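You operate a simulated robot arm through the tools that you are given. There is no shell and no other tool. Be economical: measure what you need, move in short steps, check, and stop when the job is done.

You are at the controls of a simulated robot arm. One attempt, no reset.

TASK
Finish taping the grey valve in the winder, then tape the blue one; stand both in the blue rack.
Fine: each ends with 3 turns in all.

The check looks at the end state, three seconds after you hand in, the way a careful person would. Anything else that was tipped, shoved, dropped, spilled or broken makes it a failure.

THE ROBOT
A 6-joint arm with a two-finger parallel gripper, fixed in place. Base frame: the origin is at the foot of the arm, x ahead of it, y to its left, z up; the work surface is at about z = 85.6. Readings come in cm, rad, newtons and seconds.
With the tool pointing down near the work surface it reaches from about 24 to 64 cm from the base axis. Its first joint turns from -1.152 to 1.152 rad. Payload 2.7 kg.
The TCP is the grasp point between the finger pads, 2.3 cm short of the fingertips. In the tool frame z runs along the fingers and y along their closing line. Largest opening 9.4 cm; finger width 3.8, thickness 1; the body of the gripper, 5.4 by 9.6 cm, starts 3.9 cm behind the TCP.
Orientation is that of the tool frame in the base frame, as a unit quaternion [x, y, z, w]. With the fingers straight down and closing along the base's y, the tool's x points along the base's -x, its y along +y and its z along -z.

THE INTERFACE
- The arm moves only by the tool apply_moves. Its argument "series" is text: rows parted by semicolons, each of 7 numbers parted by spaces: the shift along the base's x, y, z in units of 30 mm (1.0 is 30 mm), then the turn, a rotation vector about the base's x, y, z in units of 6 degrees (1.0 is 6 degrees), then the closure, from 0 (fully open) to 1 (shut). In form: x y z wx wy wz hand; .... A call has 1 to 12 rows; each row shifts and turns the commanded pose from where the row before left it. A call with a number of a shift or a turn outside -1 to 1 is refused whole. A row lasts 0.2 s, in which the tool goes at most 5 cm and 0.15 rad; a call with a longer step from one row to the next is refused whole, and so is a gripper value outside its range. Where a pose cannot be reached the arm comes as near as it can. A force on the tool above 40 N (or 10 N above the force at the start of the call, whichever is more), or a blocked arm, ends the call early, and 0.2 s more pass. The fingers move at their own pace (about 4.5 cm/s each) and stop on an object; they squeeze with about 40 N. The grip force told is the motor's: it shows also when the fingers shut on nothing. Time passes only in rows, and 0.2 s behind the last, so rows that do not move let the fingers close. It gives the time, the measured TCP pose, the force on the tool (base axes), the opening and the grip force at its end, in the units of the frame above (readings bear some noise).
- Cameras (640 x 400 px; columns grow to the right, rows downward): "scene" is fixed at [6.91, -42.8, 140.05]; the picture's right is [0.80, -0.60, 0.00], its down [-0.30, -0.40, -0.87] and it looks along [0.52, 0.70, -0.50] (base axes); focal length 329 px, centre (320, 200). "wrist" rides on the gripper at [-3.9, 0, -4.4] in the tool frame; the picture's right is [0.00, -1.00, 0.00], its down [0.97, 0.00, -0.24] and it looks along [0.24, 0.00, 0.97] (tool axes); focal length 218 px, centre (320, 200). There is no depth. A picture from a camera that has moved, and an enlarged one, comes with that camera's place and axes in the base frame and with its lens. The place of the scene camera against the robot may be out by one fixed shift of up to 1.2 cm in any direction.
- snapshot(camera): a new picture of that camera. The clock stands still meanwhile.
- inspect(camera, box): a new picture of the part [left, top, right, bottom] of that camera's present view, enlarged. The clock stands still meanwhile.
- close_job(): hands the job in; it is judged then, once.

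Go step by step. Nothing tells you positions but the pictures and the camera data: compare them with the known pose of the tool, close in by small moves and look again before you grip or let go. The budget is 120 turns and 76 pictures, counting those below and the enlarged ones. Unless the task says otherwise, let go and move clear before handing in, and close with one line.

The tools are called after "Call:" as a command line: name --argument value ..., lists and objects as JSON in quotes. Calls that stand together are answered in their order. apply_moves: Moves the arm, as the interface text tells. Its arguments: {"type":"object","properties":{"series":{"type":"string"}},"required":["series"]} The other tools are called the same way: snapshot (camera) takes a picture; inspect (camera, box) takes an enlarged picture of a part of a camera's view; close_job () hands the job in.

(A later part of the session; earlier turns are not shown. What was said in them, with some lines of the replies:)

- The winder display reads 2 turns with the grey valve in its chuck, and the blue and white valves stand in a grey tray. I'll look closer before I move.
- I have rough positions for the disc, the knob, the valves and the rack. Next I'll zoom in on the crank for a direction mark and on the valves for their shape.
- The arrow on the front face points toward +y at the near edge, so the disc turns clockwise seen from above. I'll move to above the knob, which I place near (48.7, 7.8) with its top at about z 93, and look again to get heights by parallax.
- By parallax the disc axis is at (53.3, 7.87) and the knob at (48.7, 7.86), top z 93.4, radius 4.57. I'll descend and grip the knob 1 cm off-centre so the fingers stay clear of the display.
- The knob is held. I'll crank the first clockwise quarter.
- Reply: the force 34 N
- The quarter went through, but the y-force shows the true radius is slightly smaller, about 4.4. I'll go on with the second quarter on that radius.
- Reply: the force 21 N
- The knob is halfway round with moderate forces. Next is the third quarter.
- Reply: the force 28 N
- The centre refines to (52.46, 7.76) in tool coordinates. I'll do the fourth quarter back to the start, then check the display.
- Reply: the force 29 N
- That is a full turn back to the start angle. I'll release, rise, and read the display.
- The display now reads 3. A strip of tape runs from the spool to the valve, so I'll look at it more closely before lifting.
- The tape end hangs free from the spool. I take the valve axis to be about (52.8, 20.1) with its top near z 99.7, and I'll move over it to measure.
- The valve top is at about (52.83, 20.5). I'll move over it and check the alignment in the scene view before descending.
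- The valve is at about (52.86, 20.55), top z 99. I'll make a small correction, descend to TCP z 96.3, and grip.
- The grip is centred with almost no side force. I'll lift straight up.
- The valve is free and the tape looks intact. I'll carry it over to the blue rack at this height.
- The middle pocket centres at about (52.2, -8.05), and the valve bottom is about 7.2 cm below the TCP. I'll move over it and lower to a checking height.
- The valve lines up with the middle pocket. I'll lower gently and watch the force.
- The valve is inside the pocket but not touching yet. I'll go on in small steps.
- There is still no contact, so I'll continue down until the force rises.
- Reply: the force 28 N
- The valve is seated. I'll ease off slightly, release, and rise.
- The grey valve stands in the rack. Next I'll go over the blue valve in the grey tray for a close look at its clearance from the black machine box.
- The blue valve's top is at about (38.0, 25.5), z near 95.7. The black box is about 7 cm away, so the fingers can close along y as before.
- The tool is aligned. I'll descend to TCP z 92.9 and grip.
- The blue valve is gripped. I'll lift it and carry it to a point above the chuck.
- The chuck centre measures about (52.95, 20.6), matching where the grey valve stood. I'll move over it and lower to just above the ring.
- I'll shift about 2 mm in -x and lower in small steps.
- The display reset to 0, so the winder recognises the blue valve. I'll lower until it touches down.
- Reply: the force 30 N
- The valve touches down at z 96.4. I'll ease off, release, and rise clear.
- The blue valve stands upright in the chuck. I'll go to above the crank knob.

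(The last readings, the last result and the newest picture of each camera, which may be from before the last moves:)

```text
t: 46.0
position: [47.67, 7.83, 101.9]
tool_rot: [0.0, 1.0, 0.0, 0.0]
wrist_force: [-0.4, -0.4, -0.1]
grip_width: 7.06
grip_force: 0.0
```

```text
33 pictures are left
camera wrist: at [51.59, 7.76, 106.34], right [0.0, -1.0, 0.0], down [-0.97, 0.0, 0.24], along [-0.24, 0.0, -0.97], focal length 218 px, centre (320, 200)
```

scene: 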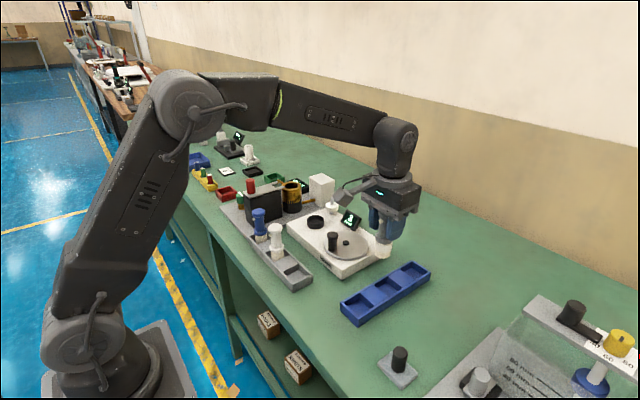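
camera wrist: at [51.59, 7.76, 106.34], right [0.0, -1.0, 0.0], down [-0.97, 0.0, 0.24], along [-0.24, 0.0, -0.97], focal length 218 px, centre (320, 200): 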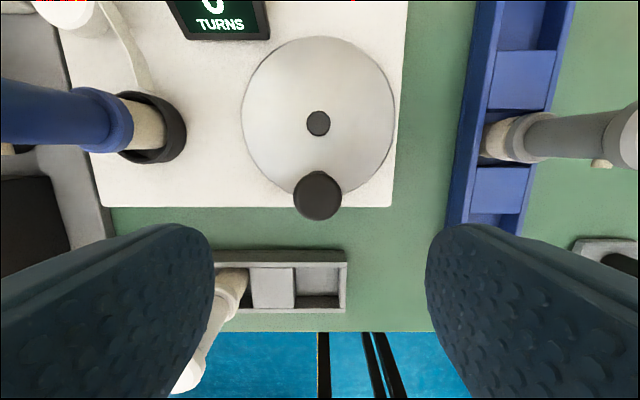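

The knob is at (48.7, 7.95). I'll correct slightly, descend and grip as before.

Call:
apply_moves --series "0.07 0.03 -0.8 0 0 0 0.3; 0 0 -0.8 0 0 0 0.3; 0 0 -0.8 0 0 0 0.3; 0 0 -0.75 0 0 0 0.3; 0 0 0 0 0 0 0.3; 0 0 0 0 0 0 0.5; 0 0 0 0 0 0 1; 0 0 0 0 0 0 1; 0 0 0 0 0 0 1; 0 0 0 0 0 0 1"

```text
t: 48.2
position: [47.83, 7.89, 92.57]
tool_rot: [0.0, 1.0, 0.0, 0.001]
wrist_force: [-0.3, -0.8, -1.5]
grip_width: 2.85
grip_force: 44.9
```

The knob is gripped. I'll crank the first half-turn clockwise.

Call:
apply_moves --series "0.051 0.388 0 0 0 0 1; 0.149 0.362 0 0 0 0 1; 0.238 0.311 0 0 0 0 1; 0.311 0.238 0 0 0 0 1; 0.362 0.149 0 0 0 0 1; 0.388 0.051 0 0 0 0 1; 0.388 -0.051 0 0 0 0 1; 0.362 -0.149 0 0 0 0 1; 0.311 -0.238 0 0 0 0 1; 0.238 -0.311 0 0 0 0 1; 0.149 -0.362 0 0 0 0 1; 0.051 -0.388 0 0 0 0 1"

```text
t: 50.8
position: [56.89, 8.2, 92.6]
tool_rot: [-0.001, 1.0, -0.001, 0.0]
wrist_force: [-8.0, -0.3, 4.8]
grip_width: 2.85
grip_force: 44.3
```

Call:
apply_moves --series "-0.051 -0.388 0 0 0 0 1; -0.149 -0.362 0 0 0 0 1; -0.238 -0.311 0 0 0 0 1; -0.311 -0.238 0 0 0 0 1; -0.362 -0.149 0 0 0 0 1; -0.388 -0.051 0 0 0 0 1; -0.388 0.051 0 0 0 0 1; -0.362 0.149 0 0 0 0 1; -0.311 0.238 0 0 0 0 1; -0.238 0.311 0 0 0 0 1; -0.149 0.362 0 0 0 0 1; -0.051 0.388 0 0 0 0 1"

Call:
inspect --camera "scene" --box '[270, 160, 410, 290]'

```text
t: 52.9
position: [49.02, 4.92, 92.56]
tool_rot: [0.001, 1.0, -0.001, -0.005]
wrist_force: [-6.7, -5.3, 7.3]
grip_width: 2.87
grip_force: 45.0
stopped in row 10: the force on the tool passed its limit (the readings are from after the stop); the commanded pose is now the measured one
```

```text
3.08 times, centred on (340, 225) of scene
camera zoom: at [6.89, -42.81, 140.05], right [0.8, -0.6, 0.0], down [-0.3, -0.4, -0.87], along [0.52, 0.7, -0.5], focal length 1013 px, centre (258, 123)
```

zoom: 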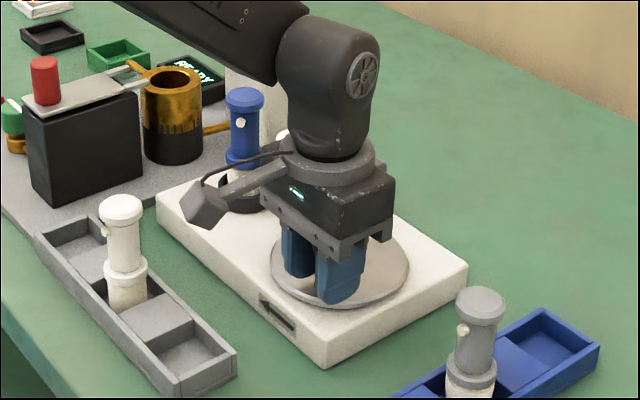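

The force limit stopped the call about 40° before the end of the first turn. The grip is still good, so I'll finish the turn slowly.

Call:
apply_moves --series "-0.1 0.147 0 0 0 0 1; -0.094 0.146 0 0 0 0 1; -0.06 0.165 0 0 0 0 1; -0.06 0.165 0 0 0 0 1; -0.02 0.174 0 0 0 0 1; -0.02 0.174 0 0 0 0 1; 0 0 0 0 0 0 1"

Call:
snapshot --camera "wrist"

```text
t: 54.5
position: [47.92, 7.92, 92.41]
tool_rot: [0.0, 1.0, 0.0, -0.002]
wrist_force: [-12.3, 0.9, 20.1]
grip_width: 2.87
grip_force: 45.0
```

```text
31 pictures are left
camera wrist: at [51.8, 8.03, 96.91], right [0.0, -1.0, 0.0], down [-0.97, 0.0, 0.24], along [-0.24, 0.0, -0.97], focal length 218 px, centre (320, 200)
```

wrist: 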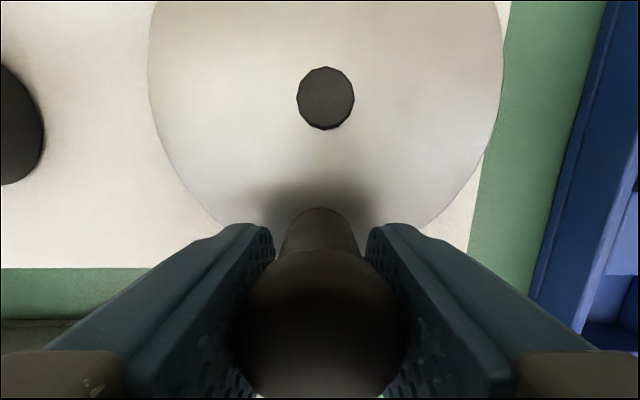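

One turn is done, with the knob back at the front. I'll start the second turn, first half.

Call:
apply_moves --series "0.051 0.383 0 0 0 0 1; 0.149 0.358 0 0 0 0 1; 0.238 0.308 0 0 0 0 1; 0.311 0.235 0 0 0 0 1; 0.362 0.147 0 0 0 0 1; 0.388 0.051 0 0 0 0 1; 0.388 -0.051 0 0 0 0 1; 0.362 -0.149 0 0 0 0 1; 0.311 -0.238 0 0 0 0 1; 0.238 -0.311 0 0 0 0 1; 0.149 -0.362 0 0 0 0 1; 0.051 -0.388 0 0 0 0 1"

```text
t: 57.1
position: [56.96, 7.96, 92.41]
tool_rot: [0.001, 1.0, 0.0, -0.001]
wrist_force: [4.6, 0.7, 10.1]
grip_width: 2.88
grip_force: 45.1
```

Call:
apply_moves --series "-0.051 -0.388 0 0 0 0 1; -0.149 -0.362 0 0 0 0 1; -0.238 -0.311 0 0 0 0 1; -0.311 -0.238 0 0 0 0 1; -0.362 -0.149 0 0 0 0 1; -0.388 -0.051 0 0 0 0 1; -0.388 0.051 0 0 0 0 1; -0.362 0.149 0 0 0 0 1; -0.311 0.238 0 0 0 0 1; -0.238 0.311 0 0 0 0 1; -0.149 0.362 0 0 0 0 1; -0.051 0.388 0 0 0 0 1"

Call:
inspect --camera "scene" --box '[270, 160, 410, 290]'

```text
t: 59.7
position: [47.93, 8.1, 92.41]
tool_rot: [0.0, 1.0, -0.001, 0.0]
wrist_force: [-5.2, 1.1, 25.5]
grip_width: 2.83
grip_force: 45.2
```

```text
3.08 times, centred on (340, 225) of scene
camera zoom: at [6.86, -42.8, 140.06], right [0.8, -0.6, 0.0], down [-0.3, -0.4, -0.87], along [0.52, 0.7, -0.5], focal length 1013 px, centre (258, 123)
```

zoom: 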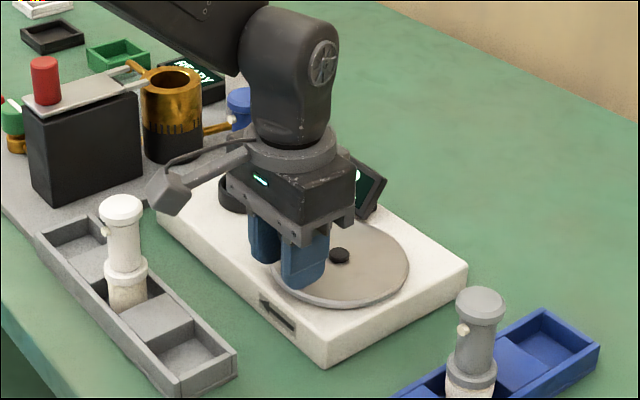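

Two turns are done. Now for the third.

Call:
apply_moves --series "0.051 0.383 0 0 0 0 1; 0.149 0.358 0 0 0 0 1; 0.238 0.308 0 0 0 0 1; 0.311 0.235 0 0 0 0 1; 0.362 0.147 0 0 0 0 1; 0.388 0.051 0 0 0 0 1; 0.388 -0.051 0 0 0 0 1; 0.362 -0.149 0 0 0 0 1; 0.311 -0.238 0 0 0 0 1; 0.238 -0.311 0 0 0 0 1; 0.149 -0.362 0 0 0 0 1; 0.051 -0.388 0 0 0 0 1"

Call:
inspect --camera "scene" --box '[300, 180, 400, 260]'

```text
t: 62.3
position: [56.94, 7.46, 92.46]
tool_rot: [0.001, 1.0, 0.0, -0.001]
wrist_force: [15.6, -0.5, 7.0]
grip_width: 2.84
grip_force: 45.0
```

```text
5.00 times, centred on (350, 220) of scene
camera zoom: at [6.93, -42.8, 140.05], right [0.8, -0.6, 0.0], down [-0.3, -0.4, -0.87], along [0.52, 0.7, -0.5], focal length 1647 px, centre (170, 100)
```

zoom: 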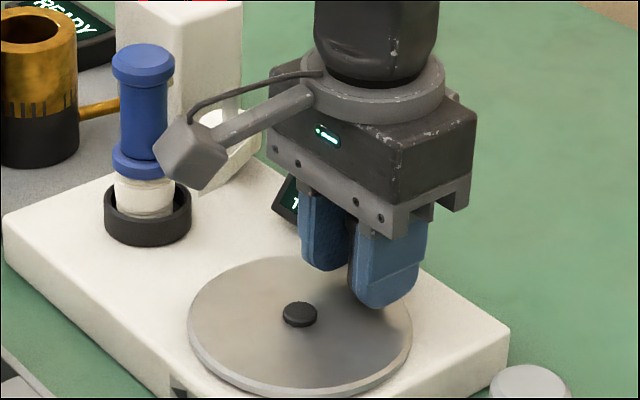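

I'll finish the last half-turn and settle just at the start angle.

Call:
apply_moves --series "-0.051 -0.388 0 0 0 0 1; -0.149 -0.362 0 0 0 0 1; -0.238 -0.311 0 0 0 0 1; -0.311 -0.238 0 0 0 0 1; -0.362 -0.149 0 0 0 0 1; -0.388 -0.051 0 0 0 0 1; -0.388 0.051 0 0 0 0 1; -0.362 0.149 0 0 0 0 1; -0.311 0.238 0 0 0 0 1; -0.238 0.311 0 0 0 0 1; -0.149 0.362 0 0 0 0 1; -0.051 0.42 0 0 0 0 1"

Call:
inspect --camera "scene" --box '[300, 180, 400, 260]'

```text
t: 64.9
position: [47.89, 7.88, 92.52]
tool_rot: [0.001, 1.0, -0.001, -0.001]
wrist_force: [15.2, 0.1, -4.7]
grip_width: 2.86
grip_force: 45.4
```

```text
5.00 times, centred on (350, 220) of scene
camera zoom: at [6.96, -42.8, 140.05], right [0.8, -0.6, 0.0], down [-0.3, -0.4, -0.87], along [0.52, 0.7, -0.5], focal length 1647 px, centre (170, 100)
```

zoom: 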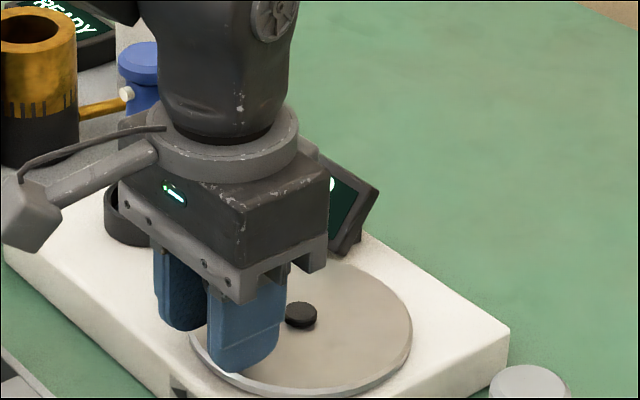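

I'll release, rise, and read the display.

Call:
apply_moves --series "0 0 0 0 0 0 0.5; 0 0 0 0 0 0 0.3; 0 0 0 0 0 0 0.25; 0 0 0.7 0 0 0 0.25; 0 0 0.9 0 0 0 0.25; 0 0 0.9 0 0 0 0.25; -0.3 0 0.9 0 0 0 0.25; -0.3 0 0.9 0 0 0 0.25; 0 0 0 0 0 0 0.25"

Call:
snapshot --camera "wrist"

Call:
inspect --camera "scene" --box '[270, 160, 410, 290]'

```text
t: 66.9
position: [46.11, 7.9, 105.39]
tool_rot: [0.0, 1.0, -0.001, -0.003]
wrist_force: [-0.5, -0.5, -0.5]
grip_width: 7.02
grip_force: 0.0
```

```text
27 pictures are left
camera wrist: at [50.02, 7.97, 109.75], right [0.0, -1.0, 0.0], down [-0.97, 0.0, 0.25], along [-0.25, 0.0, -0.97], focal length 218 px, centre (320, 200)
```

wrist: 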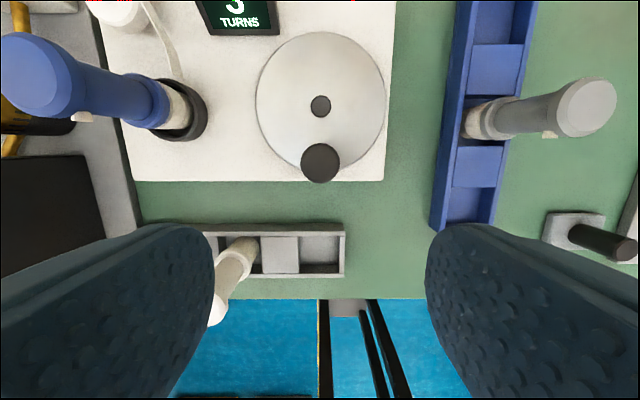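

```text
3.08 times, centred on (340, 225) of scene
camera zoom: at [6.91, -42.8, 140.05], right [0.8, -0.6, 0.0], down [-0.3, -0.4, -0.87], along [0.52, 0.7, -0.5], focal length 1013 px, centre (258, 123)
```

zoom: 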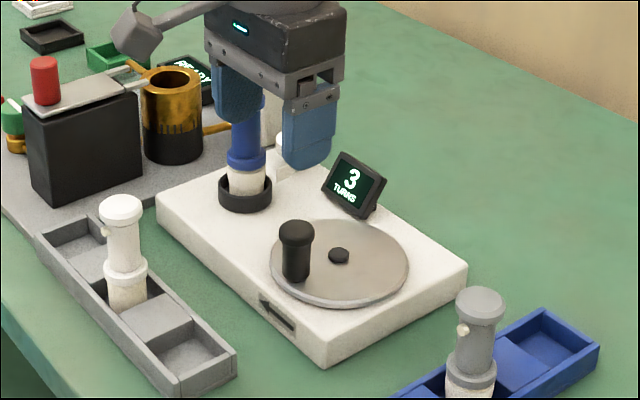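

The display reads 3. I'll move back over the blue valve at (52.93, 20.57).

Call:
apply_moves --series "0 0 0.4 0 0 0 0.25; 0.453 0.843 0 0 0 0 0.25; 0.453 0.843 0 0 0 0 0.25; 0.453 0.843 0 0 0 0 0.25; 0.453 0.843 0 0 0 0 0.25; 0.453 0.843 0 0 0 0 0.25; 0 0 -0.7 0 0 0 0.25; 0 0 0 0 0 0 0.25"

Call:
snapshot --camera "wrist"

```text
t: 68.7
position: [52.99, 20.62, 104.59]
tool_rot: [0.0, 1.0, 0.0, -0.004]
wrist_force: [-0.1, 0.5, 0.2]
grip_width: 7.07
grip_force: 0.0
```

```text
25 pictures are left
camera wrist: at [56.92, 20.68, 108.9], right [0.0, -1.0, 0.0], down [-0.97, 0.0, 0.25], along [-0.25, 0.0, -0.97], focal length 218 px, centre (320, 200)
```

wrist: 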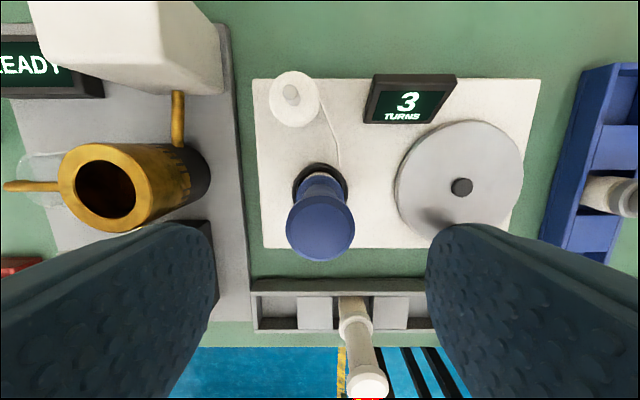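

The tool is aligned. I'll descend and grip.

Call:
apply_moves --series "-0.02 0 -0.9 0 0 0 0.25; 0 0 -0.9 0 0 0 0.25; 0 0 -0.95 0 0 0 0.25; 0 0 0 0 0 0 0.25; 0 0 0 0 0 0 0.5; 0 0 0 0 0 0 0.6; 0 0 0 0 0 0 1; 0 0 0 0 0 0 1; 0 0 0 0 0 0 1"

Call:
inspect --camera "scene" --box '[270, 130, 410, 260]'

```text
t: 70.7
position: [52.86, 20.59, 96.18]
tool_rot: [0.0, 1.0, -0.001, -0.004]
wrist_force: [0.7, -0.3, -0.7]
grip_width: 3.28
grip_force: 40.0
```

```text
3.08 times, centred on (340, 195) of scene
camera zoom: at [6.91, -42.8, 140.05], right [0.8, -0.6, 0.0], down [-0.3, -0.4, -0.87], along [0.52, 0.7, -0.5], focal length 1013 px, centre (258, 215)
```

zoom: 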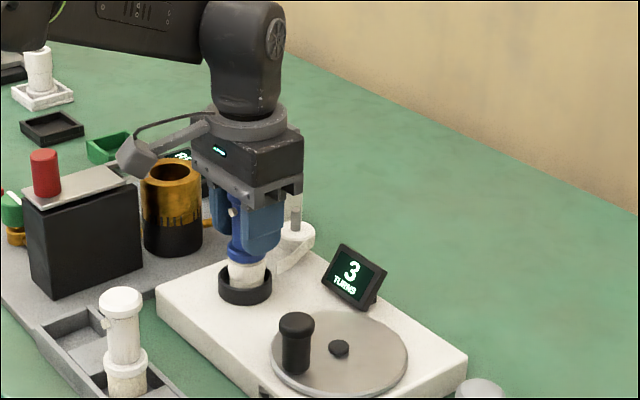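

I'll lift the blue valve straight up and carry it toward the near pocket of the rack.

Call:
apply_moves --series "0 0 0.2 0 0 0 1; 0 0 0.3 0 0 0 1; 0 0 0.5 0 0 0 1; 0 0 0.7 0 0 0 1; 0 0 0.8 0 0 0 1; 0 0 0.8 0 0 0 1; 0 0 0 0 0 0 1"

Call:
apply_moves --series "-0.2 -0.5 0 0 0 0 1; -0.39 -0.87 0 0 0 0 1; -0.39 -0.87 0 0 0 0 1; -0.39 -0.87 0 0 0 0 1; -0.39 -0.87 0 0 0 0 1; -0.39 -0.87 0 0 0 0 1; -0.39 -0.87 0 0 0 0 1; -0.39 -0.87 0 0 0 0 1; -0.39 -0.87 0 0 0 0 1; -0.39 -0.87 0 0 0 0 1; -0.39 -0.87 0 0 0 0 1; -0.15 -0.37 0 0 0 0 1"

Call:
snapshot --camera "wrist"

Call:
inspect --camera "scene" --box '[270, 160, 450, 330]'

```text
t: 72.3
position: [52.81, 20.58, 106.01]
tool_rot: [0.001, 1.0, -0.001, -0.004]
wrist_force: [-0.3, 0.2, -1.6]
grip_width: 3.27
grip_force: 40.2
```

```text
t: 74.9
position: [39.96, -8.15, 106.18]
tool_rot: [-0.001, 1.0, -0.001, -0.003]
wrist_force: [0.1, -0.1, -1.0]
grip_width: 3.25
grip_force: 39.8
```

```text
23 pictures are left
camera wrist: at [43.86, -8.05, 110.64], right [0.0, -1.0, 0.0], down [-0.97, 0.0, 0.25], along [-0.25, 0.0, -0.97], focal length 218 px, centre (320, 200)
```

wrist: 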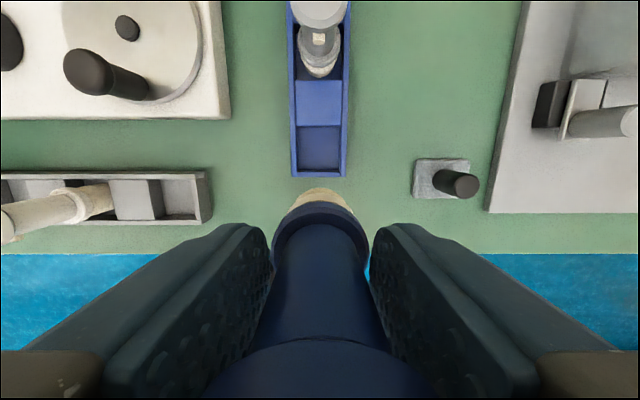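

```text
2.35 times, centred on (360, 245) of scene
camera zoom: at [6.91, -42.8, 140.05], right [0.8, -0.6, 0.0], down [-0.3, -0.4, -0.87], along [0.52, 0.7, -0.5], focal length 775 px, centre (226, 94)
```

zoom: 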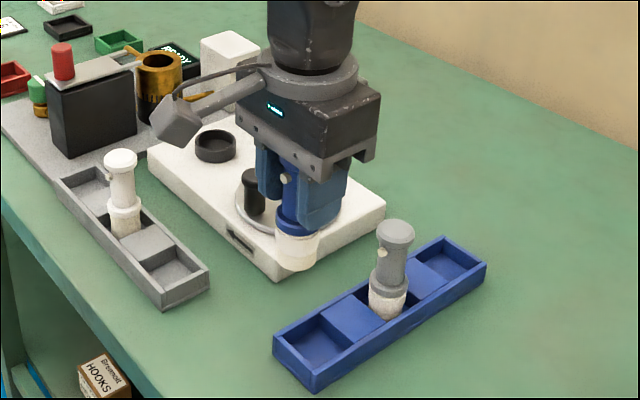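

The near pocket centres at about (43.35, -8.05). I'll move over it and lower to the checking height.

Call:
apply_moves --series "0.56 0.02 0 0 0 0 1; 0.56 0 -0.4 0 0 0 1; 0 0 -0.8 0 0 0 1; 0 0 -0.8 0 0 0 1; 0 0 -0.8 0 0 0 1; 0 0 -0.3 0 0 0 1; 0 0 0 0 0 0 1"

Call:
snapshot --camera "wrist"

Call:
inspect --camera "scene" --box '[310, 210, 430, 330]'

```text
t: 76.5
position: [43.44, -8.08, 97.14]
tool_rot: [0.0, 1.0, -0.001, -0.004]
wrist_force: [0.0, 0.4, -2.2]
grip_width: 3.3
grip_force: 39.6
```

```text
21 pictures are left
camera wrist: at [47.32, -8.04, 101.4], right [0.0, -1.0, 0.0], down [-0.97, 0.0, 0.25], along [-0.25, 0.0, -0.97], focal length 218 px, centre (320, 200)
```

wrist: 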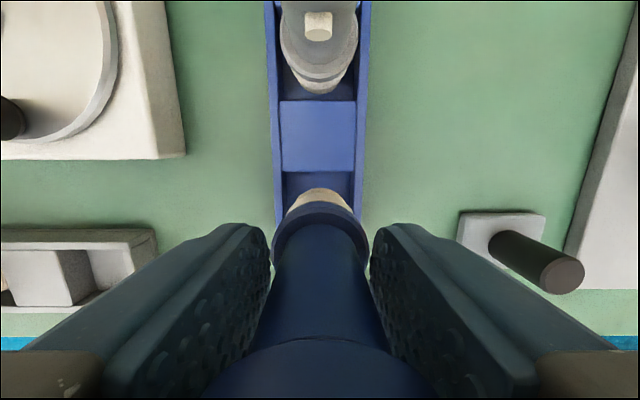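

```text
3.33 times, centred on (370, 270) of scene
camera zoom: at [6.91, -42.8, 140.05], right [0.8, -0.6, 0.0], down [-0.3, -0.4, -0.87], along [0.52, 0.7, -0.5], focal length 1098 px, centre (153, -33)
```

zoom: 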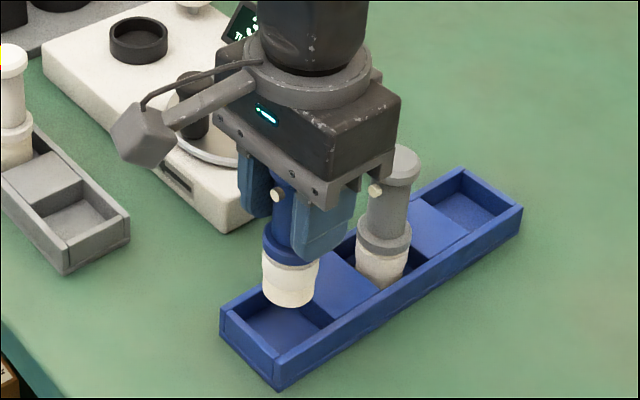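

The valve is aligned with the near pocket. I'll lower it gently.

Call:
apply_moves --series "0 0 -0.3 0 0 0 1; 0 0 -0.3 0 0 0 1; 0 0 -0.3 0 0 0 1; 0 0 -0.15 0 0 0 1; 0 0 -0.1 0 0 0 1; 0 0 -0.08 0 0 0 1; 0 0 0 0 0 0 1"

Call:
inspect --camera "scene" --box '[310, 210, 430, 330]'

```text
t: 78.1
position: [43.47, -7.98, 93.05]
tool_rot: [0.0, 1.0, -0.001, -0.004]
wrist_force: [-0.2, 0.6, -1.4]
grip_width: 3.24
grip_force: 40.2
```

```text
3.33 times, centred on (370, 270) of scene
camera zoom: at [6.91, -42.8, 140.05], right [0.8, -0.6, 0.0], down [-0.3, -0.4, -0.87], along [0.52, 0.7, -0.5], focal length 1098 px, centre (153, -33)
```

zoom: 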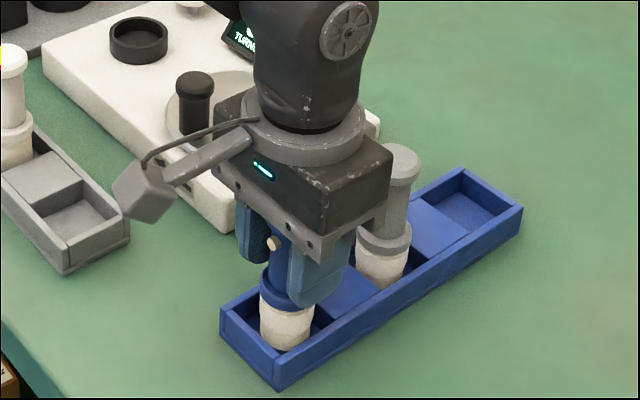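

Call:
apply_moves --series "0 0 -0.05 0 0 0 1; 0 0 -0.04 0 0 0 1; 0 0 0 0 0 0 1"

```text
t: 78.9
position: [43.56, -8.15, 92.79]
tool_rot: [0.0, 1.0, -0.001, -0.003]
wrist_force: [0.6, 0.4, -0.8]
grip_width: 3.29
grip_force: 39.9
```

Call:
apply_moves --series "0 0 -0.04 0 0 0 1; 0 0 -0.04 0 0 0 1; 0 0 0 0 0 0 1"

```text
t: 79.7
position: [43.48, -8.16, 92.77]
tool_rot: [0.0, 1.0, 0.0, -0.001]
wrist_force: [-4.4, 2.2, 17.5]
grip_width: 3.3
grip_force: 40.4
```

The valve is on the pocket floor. I'll ease off, release, and rise clear.

Call:
apply_moves --series "0 0 0.03 0 0 0 1; 0 0 0 0 0 0 0.6; 0 0 0 0 0 0 0.4; 0 0 0 0 0 0 0.25; 0 0 0 0 0 0 0.25; 0 0 0.3 0 0 0 0.25; 0 0 0.8 0 0 0 0.25; 0 0 0.9 0 0 0 0.25; 0 0 0.9 0 0 0 0.25; 0 0 0.9 0 0 0 0.25; 0 0 0.9 0 0 0 0.25; 0 0 0 0 0 0 0.25"

Call:
inspect --camera "scene" --box '[310, 210, 430, 330]'

Call:
snapshot --camera "scene"

Call:
snapshot --camera "wrist"

```text
t: 82.3
position: [43.45, -8.01, 106.82]
tool_rot: [0.0, 1.0, -0.001, -0.003]
wrist_force: [-0.3, 0.5, -0.8]
grip_width: 7.05
grip_force: 0.0
```

```text
3.33 times, centred on (370, 270) of scene
camera zoom: at [6.91, -42.8, 140.05], right [0.8, -0.6, 0.0], down [-0.3, -0.4, -0.87], along [0.52, 0.7, -0.5], focal length 1098 px, centre (153, -33)
```

zoom: 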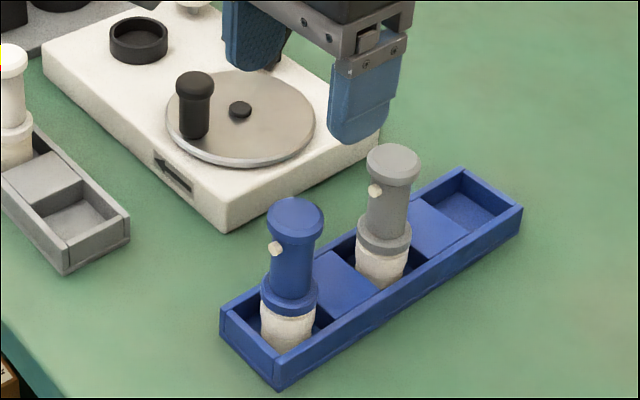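

```text
17 pictures are left
```

scene: 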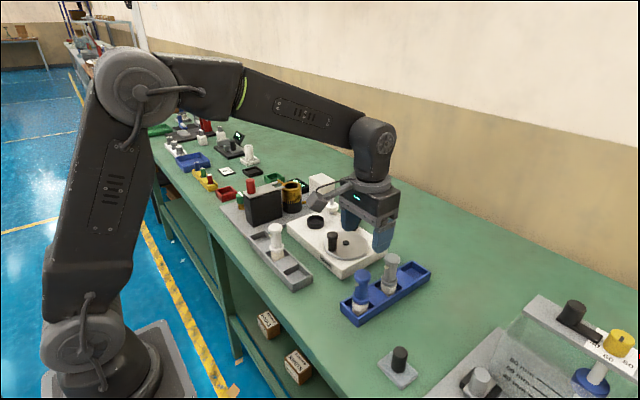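

```text
16 pictures are left
camera wrist: at [47.31, -8.01, 111.13], right [0.0, -1.0, 0.0], down [-0.97, 0.0, 0.25], along [-0.25, 0.0, -0.97], focal length 218 px, centre (320, 200)
```

wrist: 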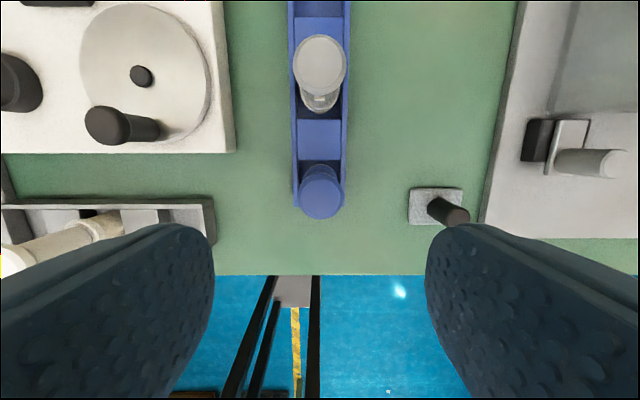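

Both valves stand upright in the blue rack, nothing else has been disturbed, and the gripper is clear, so I'm handing in.

Call:
close_job

```text
The job is handed in.
```

The grey valve and the blue valve each have 3 turns of tape by the winder's display. Both stand upright in the blue rack, and the pictures show nothing else moved or tipped.
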